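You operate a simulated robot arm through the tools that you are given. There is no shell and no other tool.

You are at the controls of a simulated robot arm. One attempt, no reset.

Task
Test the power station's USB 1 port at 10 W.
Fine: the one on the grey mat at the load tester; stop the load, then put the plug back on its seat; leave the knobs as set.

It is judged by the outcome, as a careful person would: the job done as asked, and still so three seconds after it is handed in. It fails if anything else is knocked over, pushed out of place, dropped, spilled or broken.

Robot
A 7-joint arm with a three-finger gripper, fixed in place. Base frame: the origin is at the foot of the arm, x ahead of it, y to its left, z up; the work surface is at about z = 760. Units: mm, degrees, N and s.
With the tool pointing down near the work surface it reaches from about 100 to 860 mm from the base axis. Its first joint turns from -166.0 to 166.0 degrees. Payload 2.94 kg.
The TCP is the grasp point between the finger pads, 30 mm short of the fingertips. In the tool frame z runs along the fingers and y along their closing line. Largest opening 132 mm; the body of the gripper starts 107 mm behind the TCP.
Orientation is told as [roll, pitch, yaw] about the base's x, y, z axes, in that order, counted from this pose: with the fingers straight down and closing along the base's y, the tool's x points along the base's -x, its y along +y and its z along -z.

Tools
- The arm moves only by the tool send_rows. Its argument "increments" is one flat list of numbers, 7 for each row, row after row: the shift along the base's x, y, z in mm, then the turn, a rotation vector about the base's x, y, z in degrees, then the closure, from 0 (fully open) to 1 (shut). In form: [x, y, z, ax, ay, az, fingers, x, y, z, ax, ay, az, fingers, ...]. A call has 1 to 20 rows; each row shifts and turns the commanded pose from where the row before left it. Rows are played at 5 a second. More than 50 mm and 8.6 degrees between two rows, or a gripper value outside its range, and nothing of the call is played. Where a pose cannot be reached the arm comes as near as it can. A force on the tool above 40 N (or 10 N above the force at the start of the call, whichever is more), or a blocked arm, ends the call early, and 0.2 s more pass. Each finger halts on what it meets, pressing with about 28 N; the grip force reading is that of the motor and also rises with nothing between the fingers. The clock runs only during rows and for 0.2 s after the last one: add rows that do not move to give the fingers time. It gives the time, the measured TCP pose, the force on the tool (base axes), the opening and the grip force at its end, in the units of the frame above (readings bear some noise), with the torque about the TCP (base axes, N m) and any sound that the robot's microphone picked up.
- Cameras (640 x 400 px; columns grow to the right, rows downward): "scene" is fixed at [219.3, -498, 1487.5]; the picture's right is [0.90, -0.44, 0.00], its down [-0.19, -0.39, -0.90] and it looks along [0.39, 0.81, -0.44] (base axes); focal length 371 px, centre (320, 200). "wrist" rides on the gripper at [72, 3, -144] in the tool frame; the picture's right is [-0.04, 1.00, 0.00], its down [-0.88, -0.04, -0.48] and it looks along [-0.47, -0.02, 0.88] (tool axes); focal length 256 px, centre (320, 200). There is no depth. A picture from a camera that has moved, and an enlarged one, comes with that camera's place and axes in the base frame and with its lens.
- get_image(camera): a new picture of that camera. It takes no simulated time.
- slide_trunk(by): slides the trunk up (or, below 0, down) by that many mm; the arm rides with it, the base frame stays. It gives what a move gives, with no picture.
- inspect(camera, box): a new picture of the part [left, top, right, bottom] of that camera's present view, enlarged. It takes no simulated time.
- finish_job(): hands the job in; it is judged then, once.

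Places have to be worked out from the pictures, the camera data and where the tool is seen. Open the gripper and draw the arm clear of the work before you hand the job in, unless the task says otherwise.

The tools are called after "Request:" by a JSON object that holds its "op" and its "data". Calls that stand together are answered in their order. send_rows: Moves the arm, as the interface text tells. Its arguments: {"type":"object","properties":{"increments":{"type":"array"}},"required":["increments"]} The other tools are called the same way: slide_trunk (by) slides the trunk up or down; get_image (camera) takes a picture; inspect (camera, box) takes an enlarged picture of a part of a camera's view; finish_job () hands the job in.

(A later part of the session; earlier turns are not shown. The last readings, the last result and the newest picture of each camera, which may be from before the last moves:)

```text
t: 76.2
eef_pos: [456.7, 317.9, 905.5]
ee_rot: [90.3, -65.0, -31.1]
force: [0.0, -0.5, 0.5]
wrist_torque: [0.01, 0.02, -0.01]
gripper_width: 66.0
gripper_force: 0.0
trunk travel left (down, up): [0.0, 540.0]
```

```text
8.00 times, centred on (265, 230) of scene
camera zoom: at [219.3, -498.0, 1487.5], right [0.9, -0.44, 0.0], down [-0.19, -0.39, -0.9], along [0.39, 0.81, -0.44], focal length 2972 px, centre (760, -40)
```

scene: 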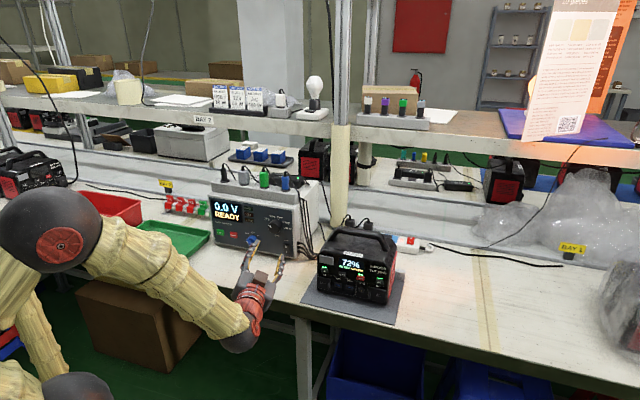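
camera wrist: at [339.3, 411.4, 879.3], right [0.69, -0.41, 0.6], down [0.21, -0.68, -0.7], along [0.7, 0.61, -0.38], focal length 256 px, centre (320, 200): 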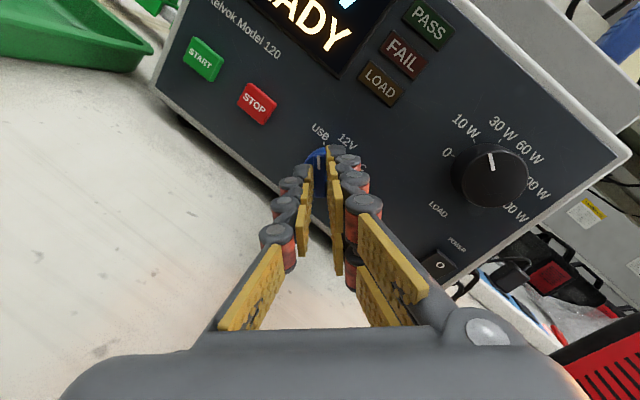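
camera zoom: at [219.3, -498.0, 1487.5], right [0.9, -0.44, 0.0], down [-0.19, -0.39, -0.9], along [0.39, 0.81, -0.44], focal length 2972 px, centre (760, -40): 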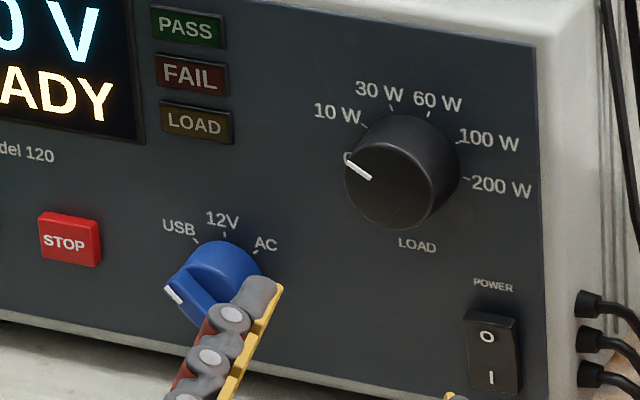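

Range bar clearly points at USB and load at 10 W. I finish untwisting, straighten the heading, and move in front of the station's USB 1 to view it and test reach in this orientation.

Request:
{"op": "send_rows", "data": {"increments": [0, 0, 0, -4.26, -7.15, 0, 0.5, 0, 0, 0, -4.26, -7.15, 0, 0.5, 0, 0, 0, -4.26, -7.15, 0, 0.5, 19.2, -23.5, -12.5, 0, 0, -3.5, 0.5, 19.2, -23.5, -12.5, 0, 0, -3.5, 0.5, 19.2, -23.5, -12.5, 0, 0, -3.5, 0.5, 19.2, -23.5, -12.5, 0, 0, -3.5, 0.5, 19.2, -23.5, -12.5, 0, 0, 0, 0.5, 19.2, -23.5, -12.5, 0, 0, 0, 0.5, 0, 0, 0, 0, 0, 0, 0.5]}}

Request:
{"op": "get_image", "data": {"camera": "wrist"}}

Request:
{"op": "get_image", "data": {"camera": "scene"}}

```text
t: 78.4
eef_pos: [572.0, 175.6, 829.7]
ee_rot: [109.7, -89.8, -64.4]
force: [-0.1, 0.1, -0.1]
wrist_torque: [0.01, 0.0, 0.02]
gripper_width: 65.8
gripper_force: 0.1
trunk travel left (down, up): [0.0, 540.0]
```

```text
taken
camera wrist: at [467.9, 76.8, 756.1], right [-0.71, 0.7, 0.05], down [-0.31, -0.37, 0.88], along [0.63, 0.61, 0.48], focal length 256 px, centre (320, 200)
```

wrist: 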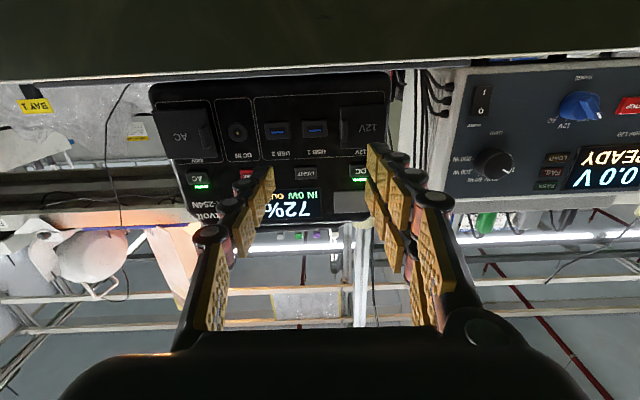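

```text
taken
```

scene: 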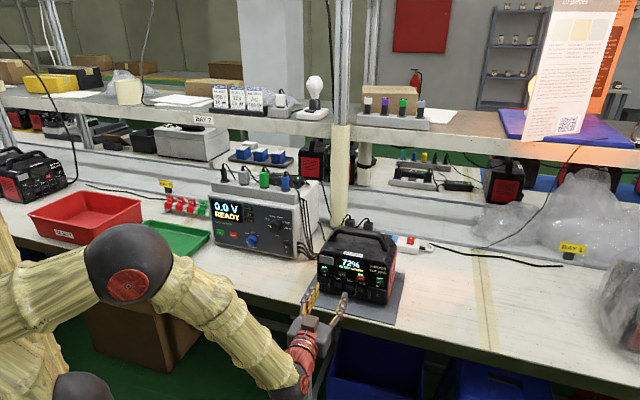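

The pose is reachable at the station. I zoom on USB 1.

Request:
{"op": "inspect", "data": {"camera": "wrist", "box": [250, 85, 390, 185]}}

Request:
{"op": "inspect", "data": {"camera": "scene", "box": [295, 220, 415, 330]}}

```text
4.00 times, centred on (320, 135) of wrist
camera zoom: at [467.9, 76.8, 756.1], right [-0.71, 0.7, 0.05], down [-0.31, -0.37, 0.88], along [0.63, 0.61, 0.48], focal length 1024 px, centre (320, 460)
```

zoom: 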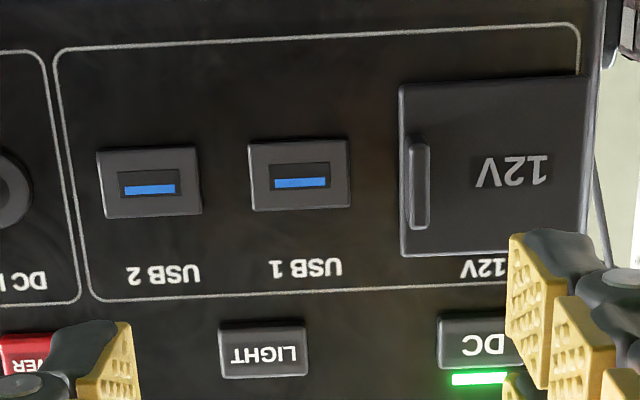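

```text
3.64 times, centred on (355, 275) of scene
camera zoom: at [219.3, -498.0, 1487.5], right [0.9, -0.44, 0.0], down [-0.19, -0.39, -0.9], along [0.39, 0.81, -0.44], focal length 1351 px, centre (193, -73)
```

zoom: 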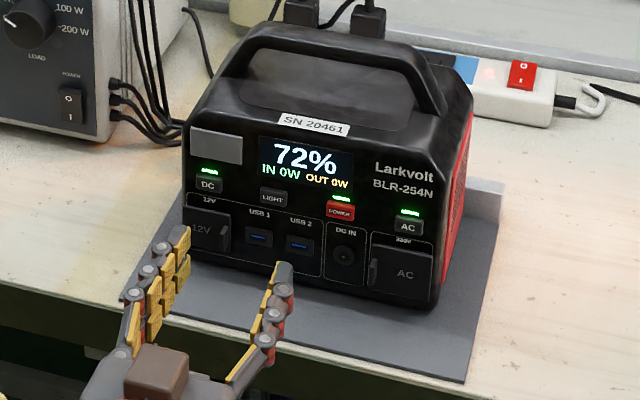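

USB 1 refines to (s 281.5, w 609, z 808), about 33 mm from USB 2, with the 12 V cover handle 26 mm to its left. Now I retreat, raise the trunk and go tool-down for the plug.

Request:
{"op": "send_rows", "data": {"increments": [-10, -10, 10, 0, 0, 0, 0.5, -14.1, 8.5, 20, 0, 0, 0, 0.5, -14.1, 8.5, 20, 0, 0, 0, 0.5, -14.1, 8.5, 20, 0, 0, 0, 0.5, -14.1, 8.5, 20, 0, 0, 0, 0.5, -14.1, 8.5, 20, 0, 0, 0, 0.5]}}

Request:
{"op": "slide_trunk", "data": {"by": 280}}

Request:
{"op": "send_rows", "data": {"increments": [0, 0, 0, -5.3, 5.3, 0, 0.5, 0, 0, 0, -5.3, 5.3, 0, 0.5, 0, 0, 0, -5.3, 5.3, 0, 0.5, 0, 0, 0, -5.3, 5.3, 0, 0.5, 0, 0, 0, -5.3, 5.3, 0, 0.5, 0, 0, 0, -5.3, 5.3, 0, 0.5, 0, 0, 0, -5.3, 5.3, 0, 0.5, 0, 0, 0, -5.3, 5.3, 0, 0.5, 0, 0, 0, -5.3, 5.3, 0, 0.5, 0, 0, 0, -5.3, 5.3, 0, 0.5, 0, 0, 0, -5.3, 5.3, 0, 0.5, 0, 0, 0, -5.3, 5.3, 0, 0.5, 0, 0, 0, 0, 0, 0, 0.5]}}

```text
t: 79.8
eef_pos: [491.1, 210.3, 943.0]
ee_rot: [96.8, -89.9, -51.5]
force: [0.5, 0.4, -0.9]
wrist_torque: [-0.01, -0.03, 0.02]
gripper_width: 66.2
gripper_force: 0.0
trunk travel left (down, up): [0.0, 540.0]
```

```text
t: 82.6
eef_pos: [490.9, 209.5, 1221.5]
ee_rot: [109.2, -89.8, -63.8]
force: [-0.4, -0.3, -0.5]
wrist_torque: [0.01, 0.02, 0.0]
gripper_width: 65.9
gripper_force: 0.0
trunk travel left (down, up): [-280.0, 260.0]
```

```text
t: 85.4
eef_pos: [490.0, 210.5, 1222.6]
ee_rot: [0.3, 0.0, 44.8]
force: [0.2, 0.2, -0.1]
wrist_torque: [0.01, 0.0, -0.01]
gripper_width: 65.8
gripper_force: 0.0
trunk travel left (down, up): [-280.0, 260.0]
```

Tool is straight down at yaw 45. I move to short of the blue plug, above it, to look closely.

Request:
{"op": "send_rows", "data": {"increments": [9.9, 43, -8, 0, 0, 0, 0.5, 9.9, 43, -8, 0, 0, 0, 0.5, 9.9, 43, -8, 0, 0, 0, 0.5, 9.9, 43, -8, 0, 0, 0, 0.5, 9.9, 43, -8, 0, 0, 0, 0.5, 9.9, 43, -8, 0, 0, 0, 0.5, 0, 0, 0, 0, 0, 0, 0.5]}}

Request:
{"op": "get_image", "data": {"camera": "wrist"}}

Request:
{"op": "inspect", "data": {"camera": "scene", "box": [225, 140, 325, 210]}}

```text
t: 87.0
eef_pos: [551.1, 469.4, 1173.3]
ee_rot: [0.2, -0.1, 44.7]
force: [1.1, 0.4, 0.1]
wrist_torque: [0.04, -0.04, -0.01]
gripper_width: 65.9
gripper_force: 0.1
trunk travel left (down, up): [-280.0, 260.0]
```

```text
taken
camera wrist: at [496.9, 420.8, 1315.4], right [-0.67, 0.74, 0.01], down [0.65, 0.59, 0.48], along [0.35, 0.33, -0.88], focal length 256 px, centre (320, 200)
```

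wrist: 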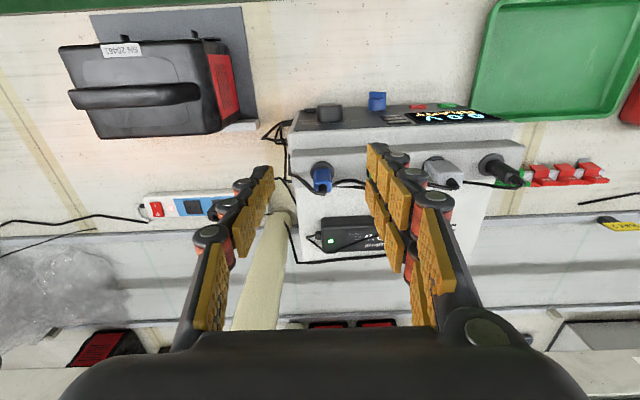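

```text
5.71 times, centred on (275, 175) of scene
camera zoom: at [219.3, -498.0, 1487.5], right [0.9, -0.44, 0.0], down [-0.19, -0.39, -0.9], along [0.39, 0.81, -0.44], focal length 2122 px, centre (577, 343)
```

zoom: 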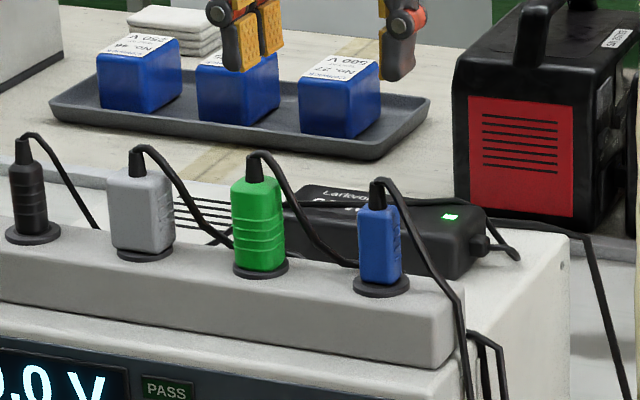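

I zoom on the blue plug from above.

Request:
{"op": "inspect", "data": {"camera": "wrist", "box": [285, 140, 365, 210]}}

Request:
{"op": "inspect", "data": {"camera": "scene", "box": [270, 165, 305, 195]}}

```text
5.71 times, centred on (325, 175) of wrist
camera zoom: at [496.9, 420.8, 1315.4], right [-0.67, 0.74, 0.01], down [0.65, 0.59, 0.48], along [0.35, 0.33, -0.88], focal length 1463 px, centre (291, 343)
```

zoom: 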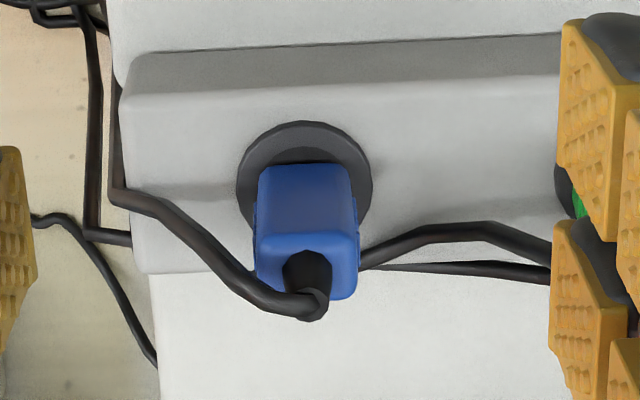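

```text
13.33 times, centred on (288, 180) of scene
camera zoom: at [219.3, -498.0, 1487.5], right [0.9, -0.44, 0.0], down [-0.19, -0.39, -0.9], along [0.39, 0.81, -0.44], focal length 4953 px, centre (753, 467)
```

zoom: 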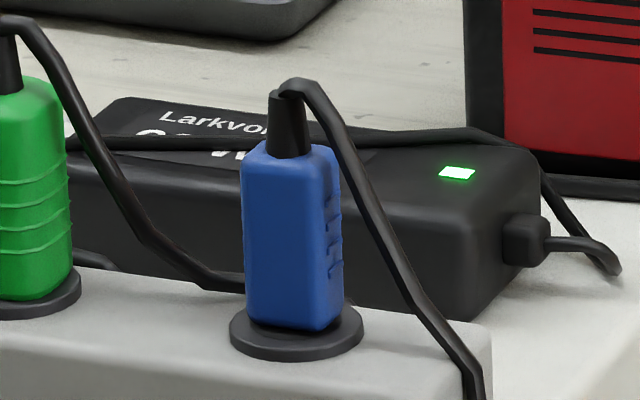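

Blue plug is ≈21 mm wide (s) × 14 mm deep, centre ≈ (s 54, w 777), seat z≈1003, top ≈1050. I move directly above it with a 40 mm opening and look again.

Request:
{"op": "send_rows", "data": {"increments": [12, 13.6, -5, 0, 0, 0.3, 0.7, 12, 13.6, -15, 0, 0, 0, 0.7, 12, 13.6, -30, 0, 0, 0, 0.7, 0, 0, 0, 0, 0, 0, 0.7]}}

Request:
{"op": "get_image", "data": {"camera": "wrist"}}

Request:
{"op": "inspect", "data": {"camera": "wrist", "box": [270, 150, 370, 230]}}

Request:
{"op": "inspect", "data": {"camera": "scene", "box": [250, 130, 320, 200]}}

```text
t: 88.0
eef_pos: [586.2, 509.0, 1124.5]
ee_rot: [0.3, 0.0, 45.1]
force: [-0.9, -0.5, -0.9]
wrist_torque: [-0.02, 0.04, -0.03]
gripper_width: 39.8
gripper_force: 0.0
trunk travel left (down, up): [-280.0, 260.0]
```

```text
taken
camera wrist: at [533.2, 459.1, 1267.5], right [-0.68, 0.74, 0.01], down [0.65, 0.59, 0.48], along [0.35, 0.33, -0.88], focal length 256 px, centre (320, 200)
```

wrist: 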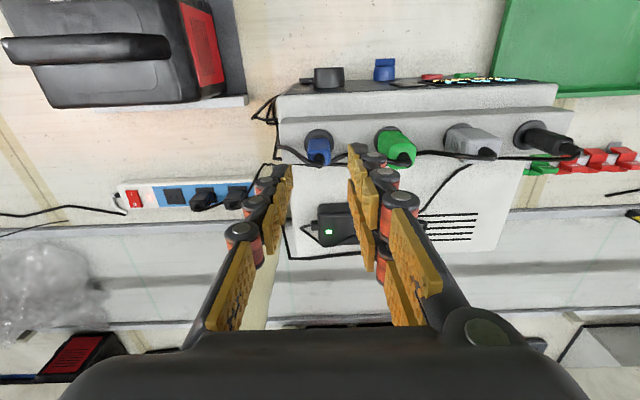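

```text
5.00 times, centred on (320, 190) of wrist
camera zoom: at [533.2, 459.1, 1267.5], right [-0.68, 0.74, 0.01], down [0.65, 0.59, 0.48], along [0.35, 0.33, -0.88], focal length 1280 px, centre (320, 250)
```

zoom: 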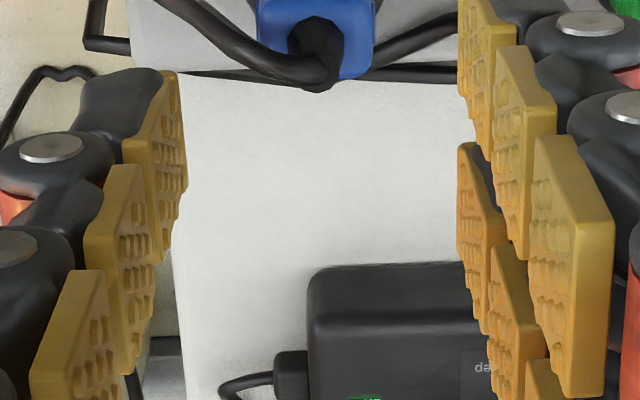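

```text
5.71 times, centred on (285, 165) of scene
camera zoom: at [219.3, -498.0, 1487.5], right [0.9, -0.44, 0.0], down [-0.19, -0.39, -0.9], along [0.39, 0.81, -0.44], focal length 2122 px, centre (520, 400)
```

zoom: 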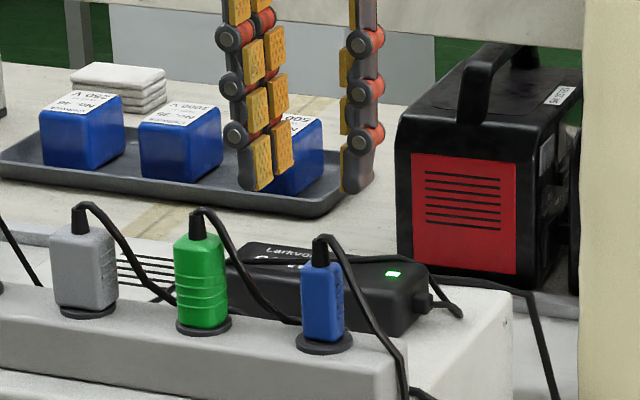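

I zoom on the plug and flange from here to refine its centre.

Request:
{"op": "inspect", "data": {"camera": "wrist", "box": [290, 120, 350, 170]}}

```text
8.00 times, centred on (320, 145) of wrist
camera zoom: at [533.2, 459.1, 1267.5], right [-0.68, 0.74, 0.01], down [0.65, 0.59, 0.48], along [0.35, 0.33, -0.88], focal length 2048 px, centre (320, 640)
```

zoom: 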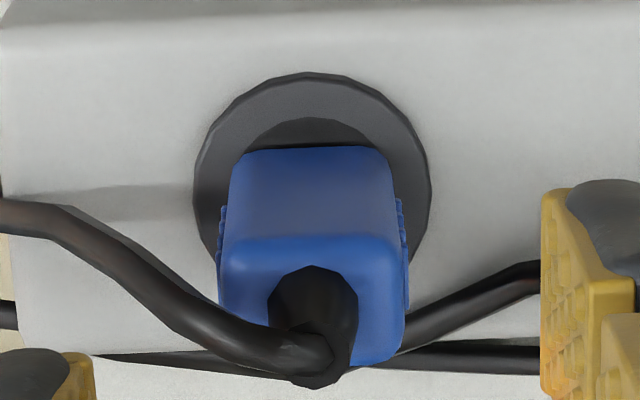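

Plug centre is (s 54.7, w 777.5). I shift 3 mm inward and descend so the tips end ~13 mm above the seat.

Request:
{"op": "send_rows", "data": {"increments": [2.1, 2.1, -20, 0, 0, 0, 0.7, 0, 0, -20, 0, 0, 0, 0.7, 0, 0, -20, 0, 0, 0, 0.7, 0, 0, -17, 0, 0, 0, 0.7, 0, 0, 0, 0, 0, 0, 0.7]}}

Request:
{"op": "inspect", "data": {"camera": "wrist", "box": [260, 120, 380, 220]}}

Request:
{"op": "inspect", "data": {"camera": "scene", "box": [260, 150, 310, 200]}}

```text
t: 89.2
eef_pos: [589.4, 511.1, 1048.1]
ee_rot: [0.3, 0.0, 45.1]
force: [0.3, -0.4, -0.2]
wrist_torque: [0.0, 0.01, 0.0]
gripper_width: 39.8
gripper_force: 0.1
trunk travel left (down, up): [-280.0, 260.0]
```

```text
4.00 times, centred on (320, 170) of wrist
camera zoom: at [535.2, 461.7, 1189.5], right [-0.68, 0.74, 0.01], down [0.65, 0.59, 0.48], along [0.35, 0.33, -0.88], focal length 1024 px, centre (320, 320)
```

zoom: 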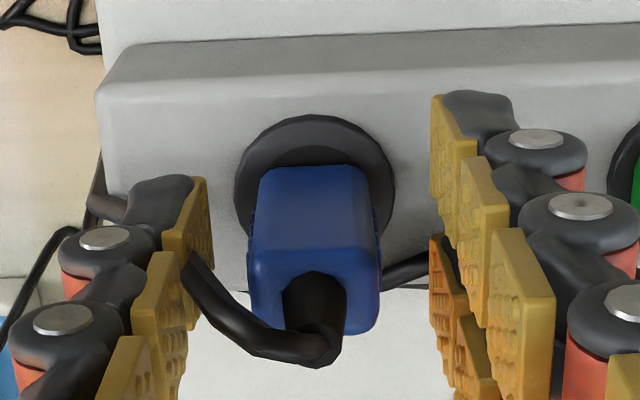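

```text
8.00 times, centred on (285, 175) of scene
camera zoom: at [219.3, -498.0, 1487.5], right [0.9, -0.44, 0.0], down [-0.19, -0.39, -0.9], along [0.39, 0.81, -0.44], focal length 2972 px, centre (600, 400)
```

zoom: 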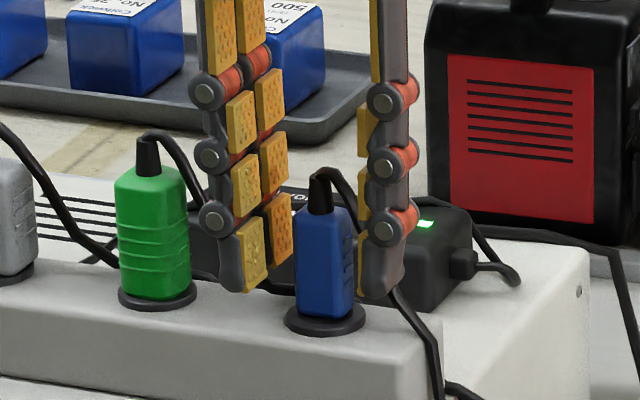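

The fingers straddle the plug evenly. I close on it.

Request:
{"op": "send_rows", "data": {"increments": [0, 0, 0, 0, 0, 0, 0.78, 0, 0, 0, 0, 0, 0, 0.86, 0, 0, 0, 0, 0, 0, 0.92, 0, 0, 0, 0, 0, 0, 0.92, 0, 0, 0, 0, 0, 0, 0.92, 0, 0, 0, 0, 0, 0, 0.92]}}

Request:
{"op": "inspect", "data": {"camera": "wrist", "box": [260, 120, 380, 220]}}

Request:
{"op": "inspect", "data": {"camera": "scene", "box": [260, 150, 310, 200]}}

```text
t: 90.6
eef_pos: [590.2, 510.0, 1045.5]
ee_rot: [0.3, -0.1, 45.1]
force: [4.0, -4.0, -0.9]
wrist_torque: [-0.18, -0.17, -0.04]
gripper_width: 19.9
gripper_force: 28.1
trunk travel left (down, up): [-280.0, 260.0]
```

```text
4.00 times, centred on (320, 170) of wrist
camera zoom: at [535.9, 461.1, 1189.4], right [-0.68, 0.74, 0.01], down [0.65, 0.59, 0.48], along [0.35, 0.33, -0.88], focal length 1024 px, centre (320, 320)
```

zoom: 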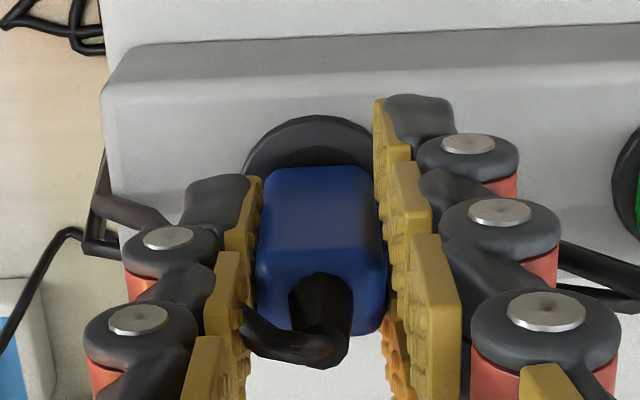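

```text
8.00 times, centred on (285, 175) of scene
camera zoom: at [219.3, -498.0, 1487.5], right [0.9, -0.44, 0.0], down [-0.19, -0.39, -0.9], along [0.39, 0.81, -0.44], focal length 2972 px, centre (600, 400)
```

zoom: 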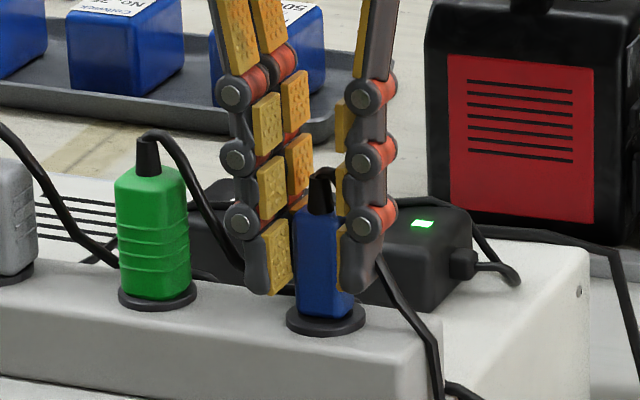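

Gripped at 19.9 mm. I note the seat grasp pose ≈ (589.8, 510.8, 1047) and lift straight up.

Request:
{"op": "send_rows", "data": {"increments": [0, 0, 8, 0, 0, 0, 0.92, 0, 0, 10, 0, 0, 0, 0.92, 0, 0, 15, 0, 0, 0, 0.92, 0, 0, 20, 0, 0, 0, 0.92, 0, 0, 20, 0, 0, 0, 0.92, 0, 0, 0, 0, 0, 0, 0.92]}}

Request:
{"op": "inspect", "data": {"camera": "scene", "box": [250, 130, 320, 200]}}

Request:
{"op": "get_image", "data": {"camera": "wrist"}}

```text
t: 92.0
eef_pos: [588.6, 511.2, 1121.1]
ee_rot: [0.3, 0.0, 45.1]
force: [-0.3, 0.4, -0.2]
wrist_torque: [0.0, 0.0, 0.0]
gripper_width: 19.7
gripper_force: 27.8
trunk travel left (down, up): [-280.0, 260.0]
```

```text
5.71 times, centred on (285, 165) of scene
camera zoom: at [219.3, -498.0, 1487.5], right [0.9, -0.44, 0.0], down [-0.19, -0.39, -0.9], along [0.39, 0.81, -0.44], focal length 2122 px, centre (520, 400)
```

zoom: 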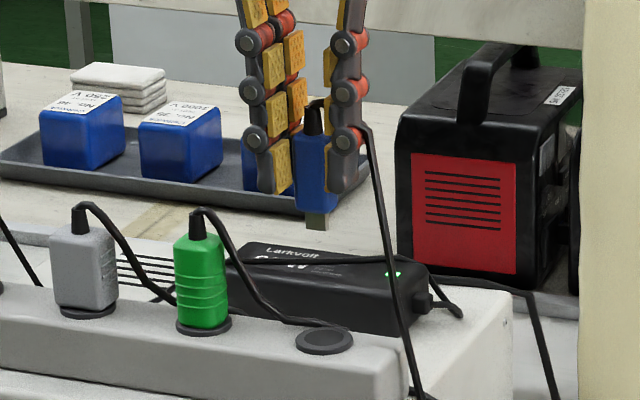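

```text
taken
camera wrist: at [535.4, 462.1, 1264.4], right [-0.68, 0.74, 0.01], down [0.65, 0.59, 0.48], along [0.35, 0.33, -0.88], focal length 256 px, centre (320, 200)
```

wrist: 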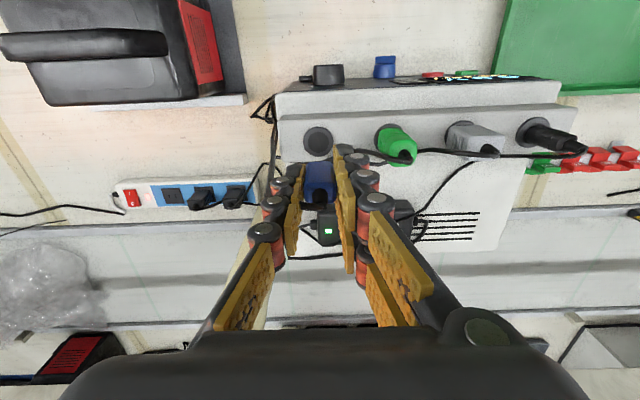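

The plug is out with a metal USB-type end. I zoom to confirm its shape and how it sits in the fingers.

Request:
{"op": "inspect", "data": {"camera": "scene", "box": [270, 140, 305, 175]}}

Request:
{"op": "inspect", "data": {"camera": "wrist", "box": [290, 130, 350, 220]}}

```text
11.43 times, centred on (288, 158) of scene
camera zoom: at [219.3, -498.0, 1487.5], right [0.9, -0.44, 0.0], down [-0.19, -0.39, -0.9], along [0.39, 0.81, -0.44], focal length 4245 px, centre (691, 686)
```

zoom: 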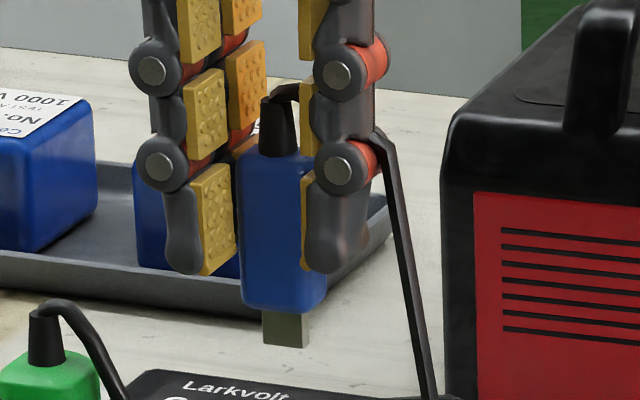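

```text
4.44 times, centred on (320, 175) of wrist
camera zoom: at [535.4, 462.1, 1264.4], right [-0.68, 0.74, 0.01], down [0.65, 0.59, 0.48], along [0.35, 0.33, -0.88], focal length 1138 px, centre (320, 311)
```

zoom: 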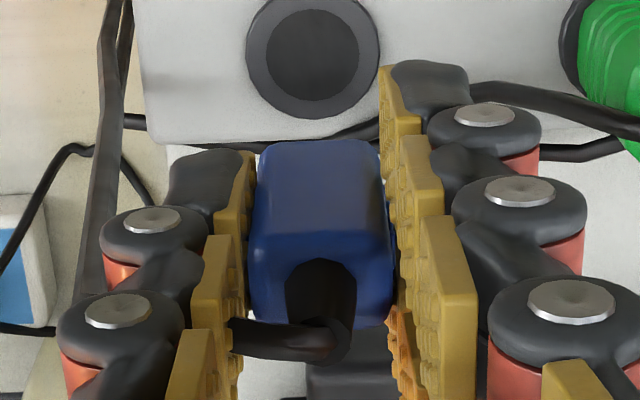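

It is a USB-A type end: body front ≈42 mm and tip ≈54 mm ahead of the TCP. I carry it up and back to the clear spot at (490, 210), where tilting is proven.

Request:
{"op": "send_rows", "data": {"increments": [-3, -6, 20, 0, 0, 0, 0.92, -10, -30, 20, 0, 0, 0, 0.92, -12, -38, 15, 0, 0, 0, 0.92, -12.3, -38, 10, 0, 0, 0, 0.92, -12.3, -38, 5, 0, 0, 0, 0.92, -12.3, -38, 5, 0, 0, 0, 0.92, -12.3, -38, 5, 0, 0, 0, 0.92, -12.3, -38, 5, 0, 0, 0, 0.92, -12.3, -37, 0, 0, 0, 0, 0.92, 0, 0, 0, 0, 0, 0, 0.92]}}

Request:
{"op": "send_rows", "data": {"increments": [0, 0, 0, 5.3, -5.3, 0, 0.92, 0, 0, 0, 5.3, -5.3, 0, 0.92, 0, 0, 0, 5.3, -5.3, 0, 0.92, 0, 0, 0, 5.3, -5.3, 0, 0.92, 0, 0, 0, 5.3, -5.3, 0, 0.92, 0, 0, 0, 5.3, -5.3, 0, 0.92, 0, 0, 0, 5.3, -5.3, 0, 0.92, 0, 0, 0, 5.3, -5.3, 0, 0.92, 0, 0, 0, 5.3, -5.3, 0, 0.92, 0, 0, 0, 5.3, -5.3, 0, 0.92, 0, 0, 0, 5.3, -5.3, 0, 0.92, 0, 0, 0, 5.3, -5.3, 0, 0.92, 0, 0, 0, 0, 0, 0, 0.92]}}

Request:
{"op": "get_image", "data": {"camera": "scene"}}

Request:
{"op": "get_image", "data": {"camera": "wrist"}}

```text
t: 94.2
eef_pos: [489.0, 208.9, 1203.2]
ee_rot: [0.4, 0.0, 45.0]
force: [0.6, -0.3, -0.6]
wrist_torque: [0.05, 0.02, 0.01]
gripper_width: 19.8
gripper_force: 27.7
trunk travel left (down, up): [-280.0, 260.0]
```

```text
t: 97.0
eef_pos: [488.7, 210.7, 1205.6]
ee_rot: [-141.7, -89.8, -172.7]
force: [0.3, 0.1, -0.6]
wrist_torque: [-0.01, -0.02, 0.01]
gripper_width: 19.6
gripper_force: 28.1
trunk travel left (down, up): [-280.0, 260.0]
```

```text
taken
```

scene: 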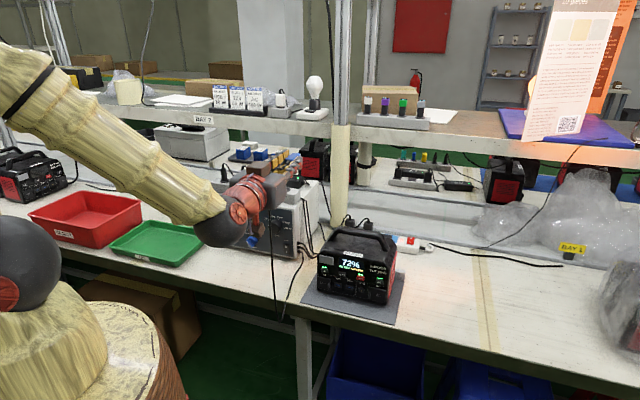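

```text
taken
camera wrist: at [385.8, 110.4, 1132.1], right [-0.71, 0.7, 0.04], down [-0.31, -0.37, 0.88], along [0.63, 0.61, 0.48], focal length 256 px, centre (320, 200)
```

wrist: 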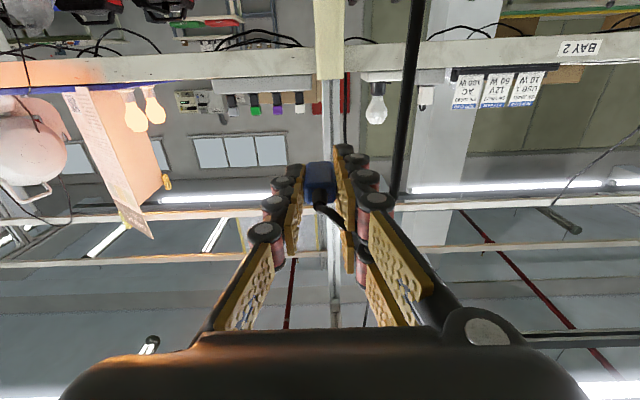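

Held level. I lower the trunk and approach the USB 1 line, stopping with the connector ~35 mm short of the port.

Request:
{"op": "slide_trunk", "data": {"by": -280}}

Request:
{"op": "send_rows", "data": {"increments": [15.6, -8.5, -20, 0, 0, 0, 0.92, 15.6, -8.5, -20, 0, 0, 0, 0.92, 15.6, -8.5, -20, 0, 0, 0, 0.92, 15.6, -8.5, -20, 0, 0, 0, 0.92, 15.6, -8.5, -20, 0, 0, 0, 0.92, 0, 0, 0, 0, 0, 0, 0.92]}}

Request:
{"op": "get_image", "data": {"camera": "wrist"}}

Request:
{"op": "inspect", "data": {"camera": "scene", "box": [290, 220, 410, 330]}}

```text
t: 99.9
eef_pos: [489.8, 209.7, 925.4]
ee_rot: [-129.1, -89.9, 174.5]
force: [-1.0, 0.5, -0.3]
wrist_torque: [0.01, 0.0, 0.02]
gripper_width: 19.8
gripper_force: 28.4
trunk travel left (down, up): [0.0, 540.0]
```

```text
t: 101.3
eef_pos: [567.9, 165.5, 825.6]
ee_rot: [-124.8, -89.9, 170.1]
force: [0.5, 0.0, -1.4]
wrist_torque: [-0.01, -0.01, 0.0]
gripper_width: 19.9
gripper_force: 28.0
trunk travel left (down, up): [0.0, 540.0]
```

```text
taken
camera wrist: at [464.5, 66.4, 752.0], right [-0.71, 0.7, 0.04], down [-0.31, -0.36, 0.88], along [0.63, 0.61, 0.48], focal length 256 px, centre (320, 200)
```

wrist: 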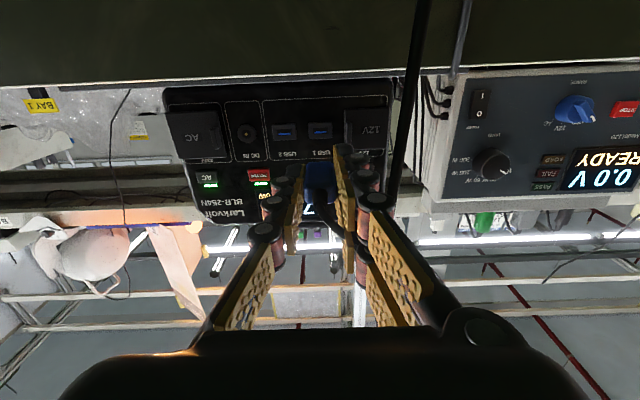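

```text
3.64 times, centred on (350, 275) of scene
camera zoom: at [219.3, -498.0, 1487.5], right [0.9, -0.44, 0.0], down [-0.19, -0.39, -0.9], along [0.39, 0.81, -0.44], focal length 1351 px, centre (211, -73)
```

zoom: 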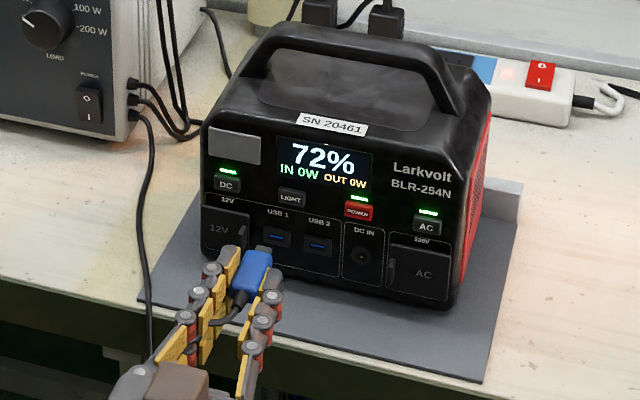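

I zoom with the wrist camera on the connector and port.

Request:
{"op": "inspect", "data": {"camera": "wrist", "box": [260, 90, 380, 210]}}

Request:
{"op": "inspect", "data": {"camera": "scene", "box": [340, 265, 390, 305]}}

```text
3.33 times, centred on (320, 150) of wrist
camera zoom: at [464.5, 66.4, 752.0], right [-0.71, 0.7, 0.04], down [-0.31, -0.36, 0.88], along [0.63, 0.61, 0.48], focal length 853 px, centre (320, 367)
```

zoom: 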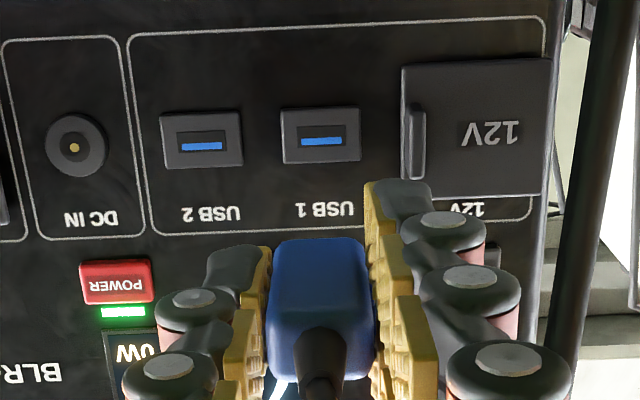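

```text
10.00 times, centred on (365, 285) of scene
camera zoom: at [219.3, -498.0, 1487.5], right [0.9, -0.44, 0.0], down [-0.19, -0.39, -0.9], along [0.39, 0.81, -0.44], focal length 3714 px, centre (-130, -650)
```

zoom: 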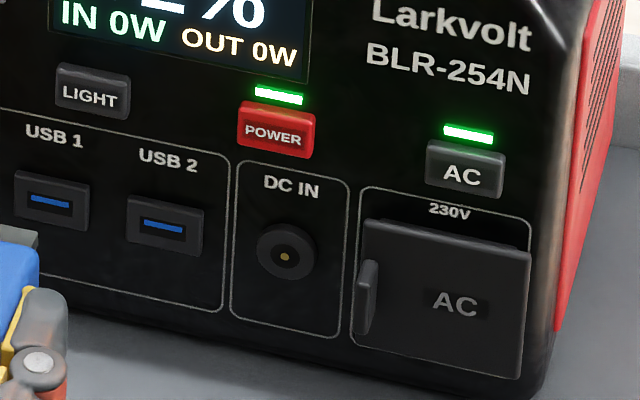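

Port is on the tool axis laterally and ≈17 mm below it. I lower 17 mm and advance to ~10 mm from the face, then re-measure.

Request:
{"op": "send_rows", "data": {"increments": [4, 4.4, -8.5, 0, 0, 0, 0.92, 7, 7.2, -8.5, 0, 0, 0, 0.92, 7, 7, 0, 0, 0, 0, 0.92, 0, 0, 0, 0, 0, 0, 0.92]}}

Request:
{"op": "inspect", "data": {"camera": "wrist", "box": [270, 110, 370, 210]}}

Request:
{"op": "inspect", "data": {"camera": "scene", "box": [340, 265, 380, 305]}}

```text
t: 102.3
eef_pos: [585.7, 184.6, 810.9]
ee_rot: [-131.5, -90.0, 176.9]
force: [-0.6, -0.1, -0.1]
wrist_torque: [0.06, -0.03, 0.06]
gripper_width: 19.7
gripper_force: 27.7
trunk travel left (down, up): [0.0, 540.0]
```

```text
4.00 times, centred on (320, 160) of wrist
camera zoom: at [482.6, 86.1, 735.1], right [-0.71, 0.7, 0.04], down [-0.31, -0.37, 0.88], along [0.63, 0.61, 0.48], focal length 1024 px, centre (320, 360)
```

zoom: 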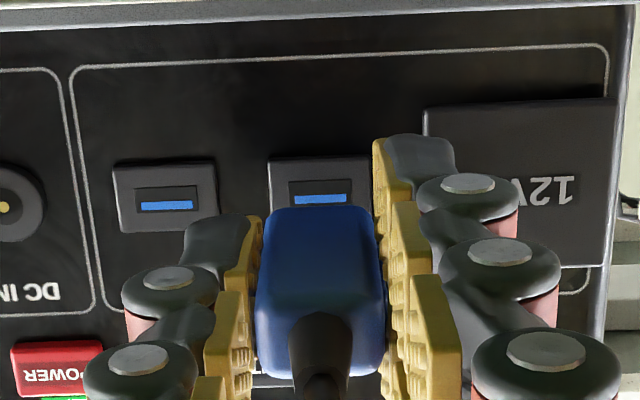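

```text
10.00 times, centred on (360, 285) of scene
camera zoom: at [219.3, -498.0, 1487.5], right [0.9, -0.44, 0.0], down [-0.19, -0.39, -0.9], along [0.39, 0.81, -0.44], focal length 3714 px, centre (-80, -650)
```

zoom: 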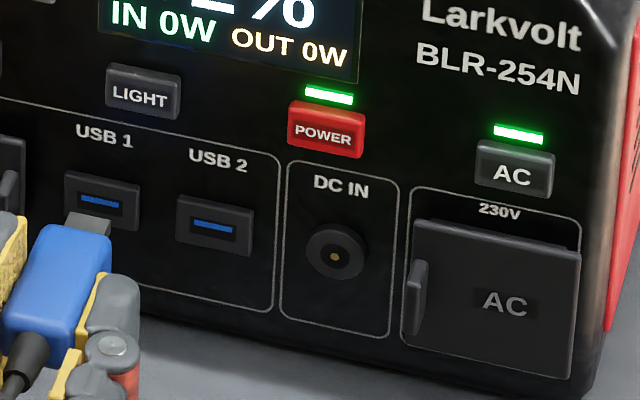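

Connector is lined up within about a millimetre in both views. I advance slowly 12 mm and read the force.

Request:
{"op": "send_rows", "data": {"increments": [2.12, 2.12, 0, 0, 0, 0, 0.92, 2.12, 2.12, 0, 0, 0, 0, 0.92, 2.12, 2.12, 0, 0, 0, 0, 0.92, 2.12, 2.12, 0, 0, 0, 0, 0.92, 0, 0, 0, 0, 0, 0, 0.92]}}

Request:
{"op": "inspect", "data": {"camera": "wrist", "box": [270, 110, 370, 210]}}

Request:
{"op": "inspect", "data": {"camera": "scene", "box": [340, 265, 380, 305]}}

```text
t: 103.5
eef_pos: [593.9, 194.6, 807.8]
ee_rot: [-126.7, -90.0, 172.3]
force: [-1.2, 0.6, -0.1]
wrist_torque: [-0.01, 0.01, 0.04]
gripper_width: 19.9
gripper_force: 27.8
trunk travel left (down, up): [0.0, 540.0]
```

```text
4.00 times, centred on (320, 160) of wrist
camera zoom: at [489.9, 94.8, 735.2], right [-0.71, 0.7, 0.04], down [-0.31, -0.36, 0.88], along [0.63, 0.61, 0.48], focal length 1024 px, centre (320, 360)
```

zoom: 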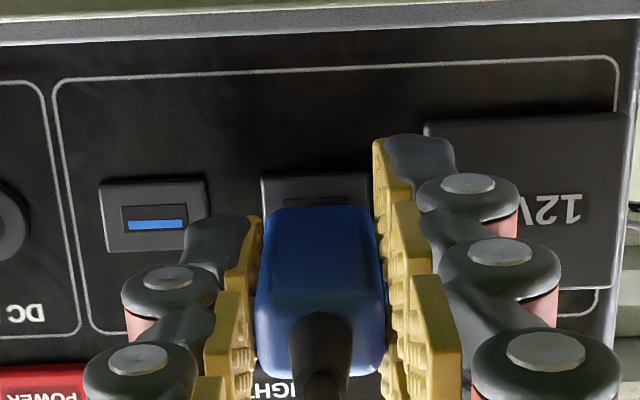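

```text
10.00 times, centred on (360, 285) of scene
camera zoom: at [219.3, -498.0, 1487.5], right [0.9, -0.44, 0.0], down [-0.19, -0.39, -0.9], along [0.39, 0.81, -0.44], focal length 3714 px, centre (-80, -650)
```

zoom: 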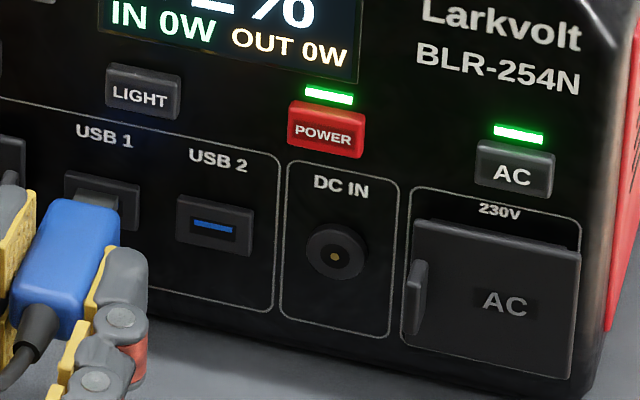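

No contact force yet and the connector is entering the opening; it is ~0.8 mm left of centre, so I nudge right and advance further slowly.

Request:
{"op": "send_rows", "data": {"increments": [0.5, -0.5, 0, 0, 0, 0, 0.92, 1.41, 1.41, 0, 0, 0, 0, 0.92, 1.41, 1.41, 0, 0, 0, 0, 0.92, 1.41, 1.41, 0, 0, 0, 0, 0.92, 0, 0, 0, 0, 0, 0, 0.92]}}

Request:
{"op": "inspect", "data": {"camera": "wrist", "box": [270, 110, 370, 210]}}

Request:
{"op": "inspect", "data": {"camera": "scene", "box": [340, 265, 380, 305]}}

```text
t: 104.7
eef_pos: [597.2, 199.1, 807.7]
ee_rot: [-123.8, -89.8, 169.2]
force: [0.2, 0.3, 0.4]
wrist_torque: [0.01, 0.01, 0.0]
gripper_width: 19.6
gripper_force: 28.0
trunk travel left (down, up): [0.0, 540.0]
```

```text
4.00 times, centred on (320, 160) of wrist
camera zoom: at [494.3, 98.4, 735.2], right [-0.71, 0.7, 0.04], down [-0.31, -0.36, 0.88], along [0.63, 0.61, 0.48], focal length 1024 px, centre (320, 360)
```

zoom: 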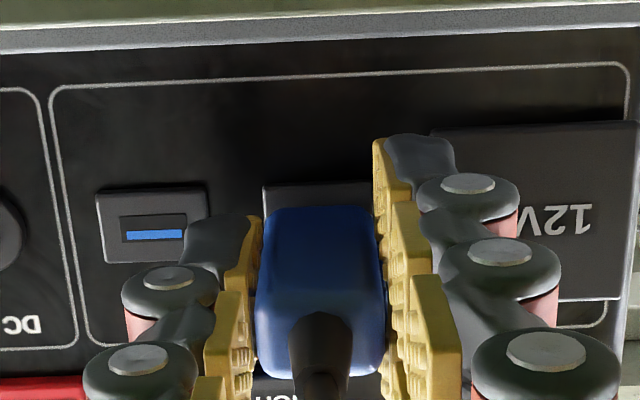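

```text
10.00 times, centred on (360, 285) of scene
camera zoom: at [219.3, -498.0, 1487.5], right [0.9, -0.44, 0.0], down [-0.19, -0.39, -0.9], along [0.39, 0.81, -0.44], focal length 3714 px, centre (-80, -650)
```

zoom: 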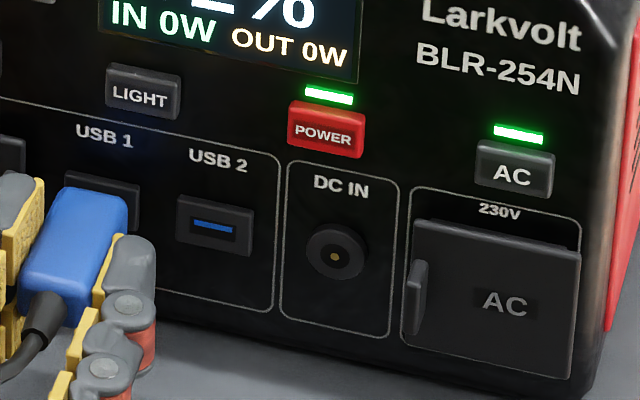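

Still free. I keep advancing in 1.5 mm steps, expecting the body to meet the plate.

Request:
{"op": "send_rows", "data": {"increments": [1.06, 1.06, 0, 0, 0, 0, 0.92, 1.06, 1.06, 0, 0, 0, 0, 0.92, 1.06, 1.06, 0, 0, 0, 0, 0.92, 0, 0, 0, 0, 0, 0, 0.92]}}

Request:
{"op": "inspect", "data": {"camera": "wrist", "box": [270, 110, 370, 210]}}

Request:
{"op": "inspect", "data": {"camera": "scene", "box": [340, 265, 380, 305]}}

```text
t: 105.7
eef_pos: [601.9, 201.2, 808.9]
ee_rot: [-143.5, -90.0, -171.2]
force: [-12.3, -10.0, 1.1]
wrist_torque: [0.06, -0.07, 0.02]
gripper_width: 19.8
gripper_force: 28.1
trunk travel left (down, up): [0.0, 540.0]
```

```text
4.00 times, centred on (320, 160) of wrist
camera zoom: at [497.5, 101.3, 734.8], right [-0.71, 0.7, 0.04], down [-0.31, -0.37, 0.88], along [0.63, 0.61, 0.48], focal length 1024 px, centre (320, 360)
```

zoom: 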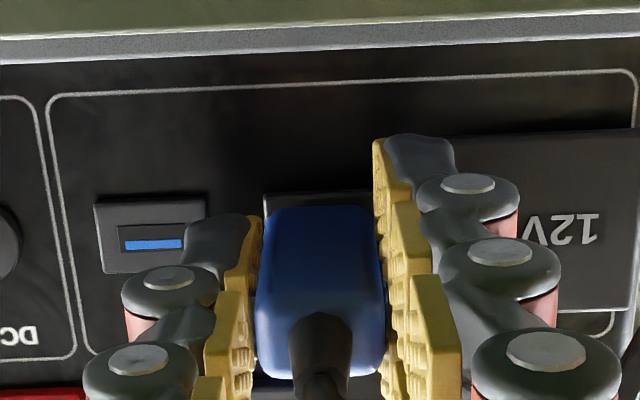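

```text
10.00 times, centred on (360, 285) of scene
camera zoom: at [219.3, -498.0, 1487.5], right [0.9, -0.44, 0.0], down [-0.19, -0.39, -0.9], along [0.39, 0.81, -0.44], focal length 3714 px, centre (-80, -650)
```

zoom: 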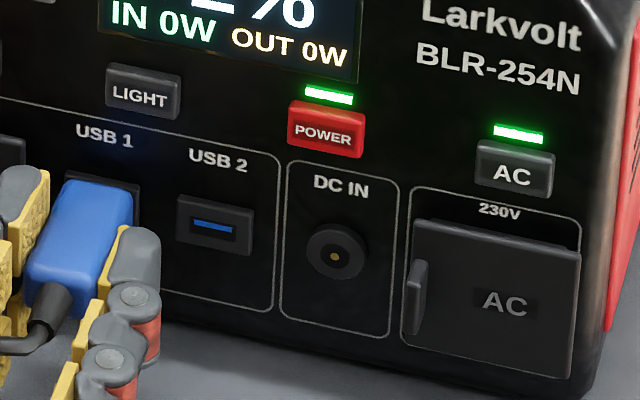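

16 N contact at w≈567: the body is seated with the connector ~12 mm in. I check the tester's display for port voltage.

Request:
{"op": "inspect", "data": {"camera": "scene", "box": [205, 190, 305, 260]}}

Request:
{"op": "get_image", "data": {"camera": "scene"}}

```text
5.71 times, centred on (255, 225) of scene
camera zoom: at [219.3, -498.0, 1487.5], right [0.9, -0.44, 0.0], down [-0.19, -0.39, -0.9], along [0.39, 0.81, -0.44], focal length 2122 px, centre (691, 57)
```

zoom: 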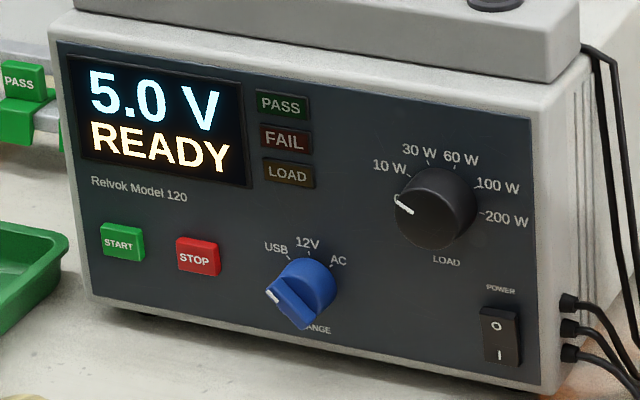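

```text
taken
```

scene: 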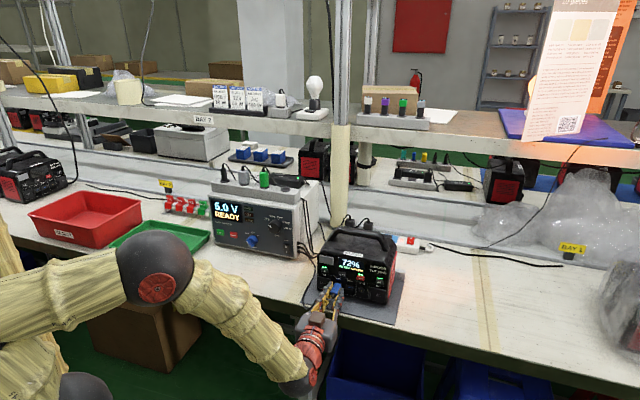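

The tester reads 5.0 V READY: the plug is in and live. I open the fingers just enough (to ~30 mm) and back straight out.

Request:
{"op": "send_rows", "data": {"increments": [-0.6, -0.6, 0, 0, 0, 0, 0.88, 0, 0, 0, 0, 0, 0, 0.82, 0, 0, 0, 0, 0, 0, 0.77, 0, 0, 0, 0, 0, 0, 0.77, -3, -3, 0, 0, 0, 0, 0.77, -5, -5, 0, 0, 0, 0, 0.77, 0, 0, 0, 0, 0, 0, 0.77]}}

Request:
{"op": "inspect", "data": {"camera": "scene", "box": [320, 255, 390, 325]}}

Request:
{"op": "get_image", "data": {"camera": "wrist"}}

```text
t: 107.3
eef_pos: [591.8, 193.3, 809.6]
ee_rot: [-132.7, -89.9, 178.1]
force: [-0.7, -0.2, 0.4]
wrist_torque: [0.0, 0.04, 0.0]
gripper_width: 30.3
gripper_force: 0.2
trunk travel left (down, up): [0.0, 540.0]
```

```text
5.71 times, centred on (355, 290) of scene
camera zoom: at [219.3, -498.0, 1487.5], right [0.9, -0.44, 0.0], down [-0.19, -0.39, -0.9], along [0.39, 0.81, -0.44], focal length 2122 px, centre (120, -314)
```

zoom: 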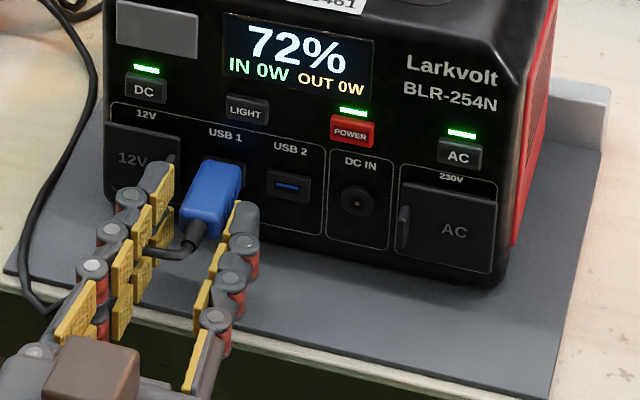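

```text
taken
camera wrist: at [488.7, 94.3, 735.3], right [-0.71, 0.7, 0.04], down [-0.31, -0.37, 0.88], along [0.63, 0.61, 0.48], focal length 256 px, centre (320, 200)
```

wrist: 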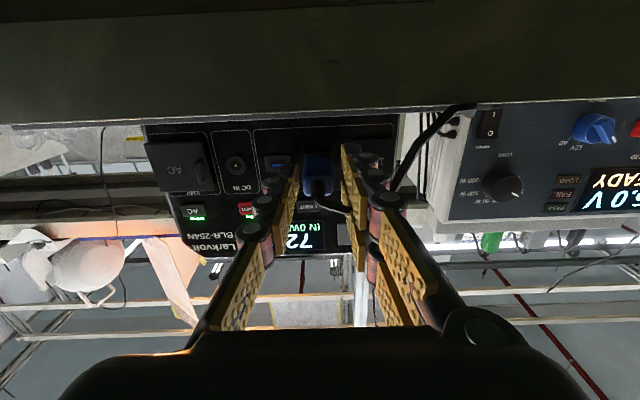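

The plug stays put. I withdraw fully, rise clear of the cable, and tilt the tool 45° down for pressing buttons; START is ≈ (s −175, z 825).

Request:
{"op": "send_rows", "data": {"increments": [-10, -10, 0, 0, 0, 0, 0.77, -15, -15, 0, 0, 0, 0, 0.77, -15, -15, 0, 0, 0, 0, 0.77, -10, -10, 10, 0, 0, 0, 0.77, 0, 0, 30, 0, 0, 0, 0.77, 0, 0, 40, 0, 0, 0, 0.77, 0, 0, 40, 0, 0, 0, 0.9, 0, 0, 40, 0, 0, 0, 1.0, 0, 0, 0, 0, 0, 0, 1.0]}}

Request:
{"op": "slide_trunk", "data": {"by": 150}}

Request:
{"op": "send_rows", "data": {"increments": [0, 0, 0, -5.3, 5.3, 0, 1.0, 0, 0, 0, -5.3, 5.3, 0, 1.0, 0, 0, 0, -5.3, 5.3, 0, 1.0, 0, 0, 0, -5.3, 5.3, 0, 1.0, 0, 0, 0, -5.3, 5.3, 0, 1.0, 0, 0, 0, -5.3, 5.3, 0, 1.0, 0, 0, 0, 0, 0, 0, 1.0]}}

Request:
{"op": "get_image", "data": {"camera": "scene"}}

Request:
{"op": "get_image", "data": {"camera": "wrist"}}

```text
t: 109.3
eef_pos: [542.9, 143.6, 964.7]
ee_rot: [-124.9, -89.9, 170.4]
force: [0.4, 1.6, -0.4]
wrist_torque: [0.0, 0.02, 0.0]
gripper_width: 0.0
gripper_force: 18.5
trunk travel left (down, up): [0.0, 540.0]
```

```text
t: 111.0
eef_pos: [543.3, 143.3, 1115.1]
ee_rot: [-126.2, -89.9, 171.6]
force: [0.4, 0.0, -0.2]
wrist_torque: [0.0, 0.02, 0.02]
gripper_width: 0.1
gripper_force: 28.7
trunk travel left (down, up): [-150.0, 390.0]
```

```text
t: 112.6
eef_pos: [543.7, 143.4, 1115.6]
ee_rot: [0.1, -45.0, 45.0]
force: [0.1, 0.2, -0.3]
wrist_torque: [0.01, 0.01, 0.01]
gripper_width: 0.0
gripper_force: 28.2
trunk travel left (down, up): [-150.0, 390.0]
```

```text
taken
```

scene: 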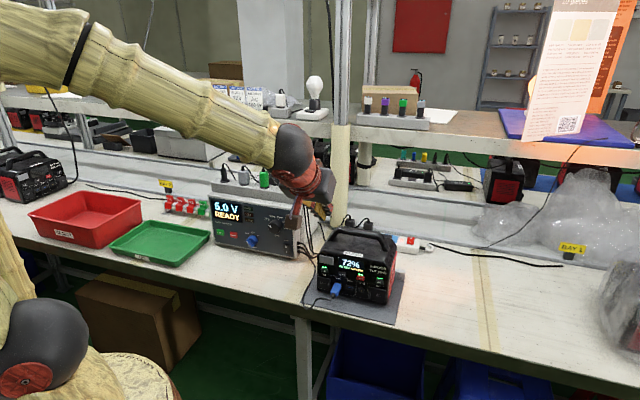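

```text
taken
camera wrist: at [433.4, 37.3, 1164.8], right [-0.69, 0.72, 0.03], down [0.23, 0.17, 0.96], along [0.69, 0.67, -0.29], focal length 256 px, centre (320, 200)
```

wrist: 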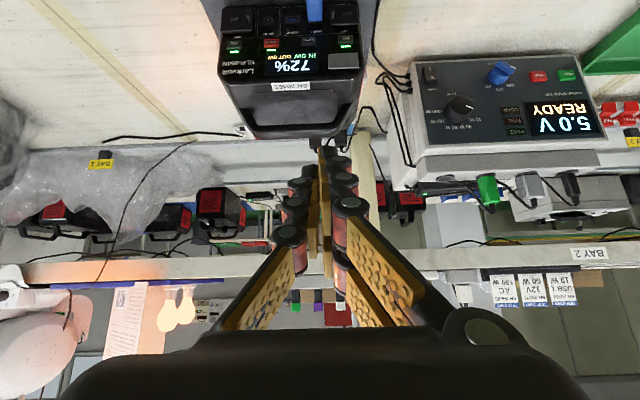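

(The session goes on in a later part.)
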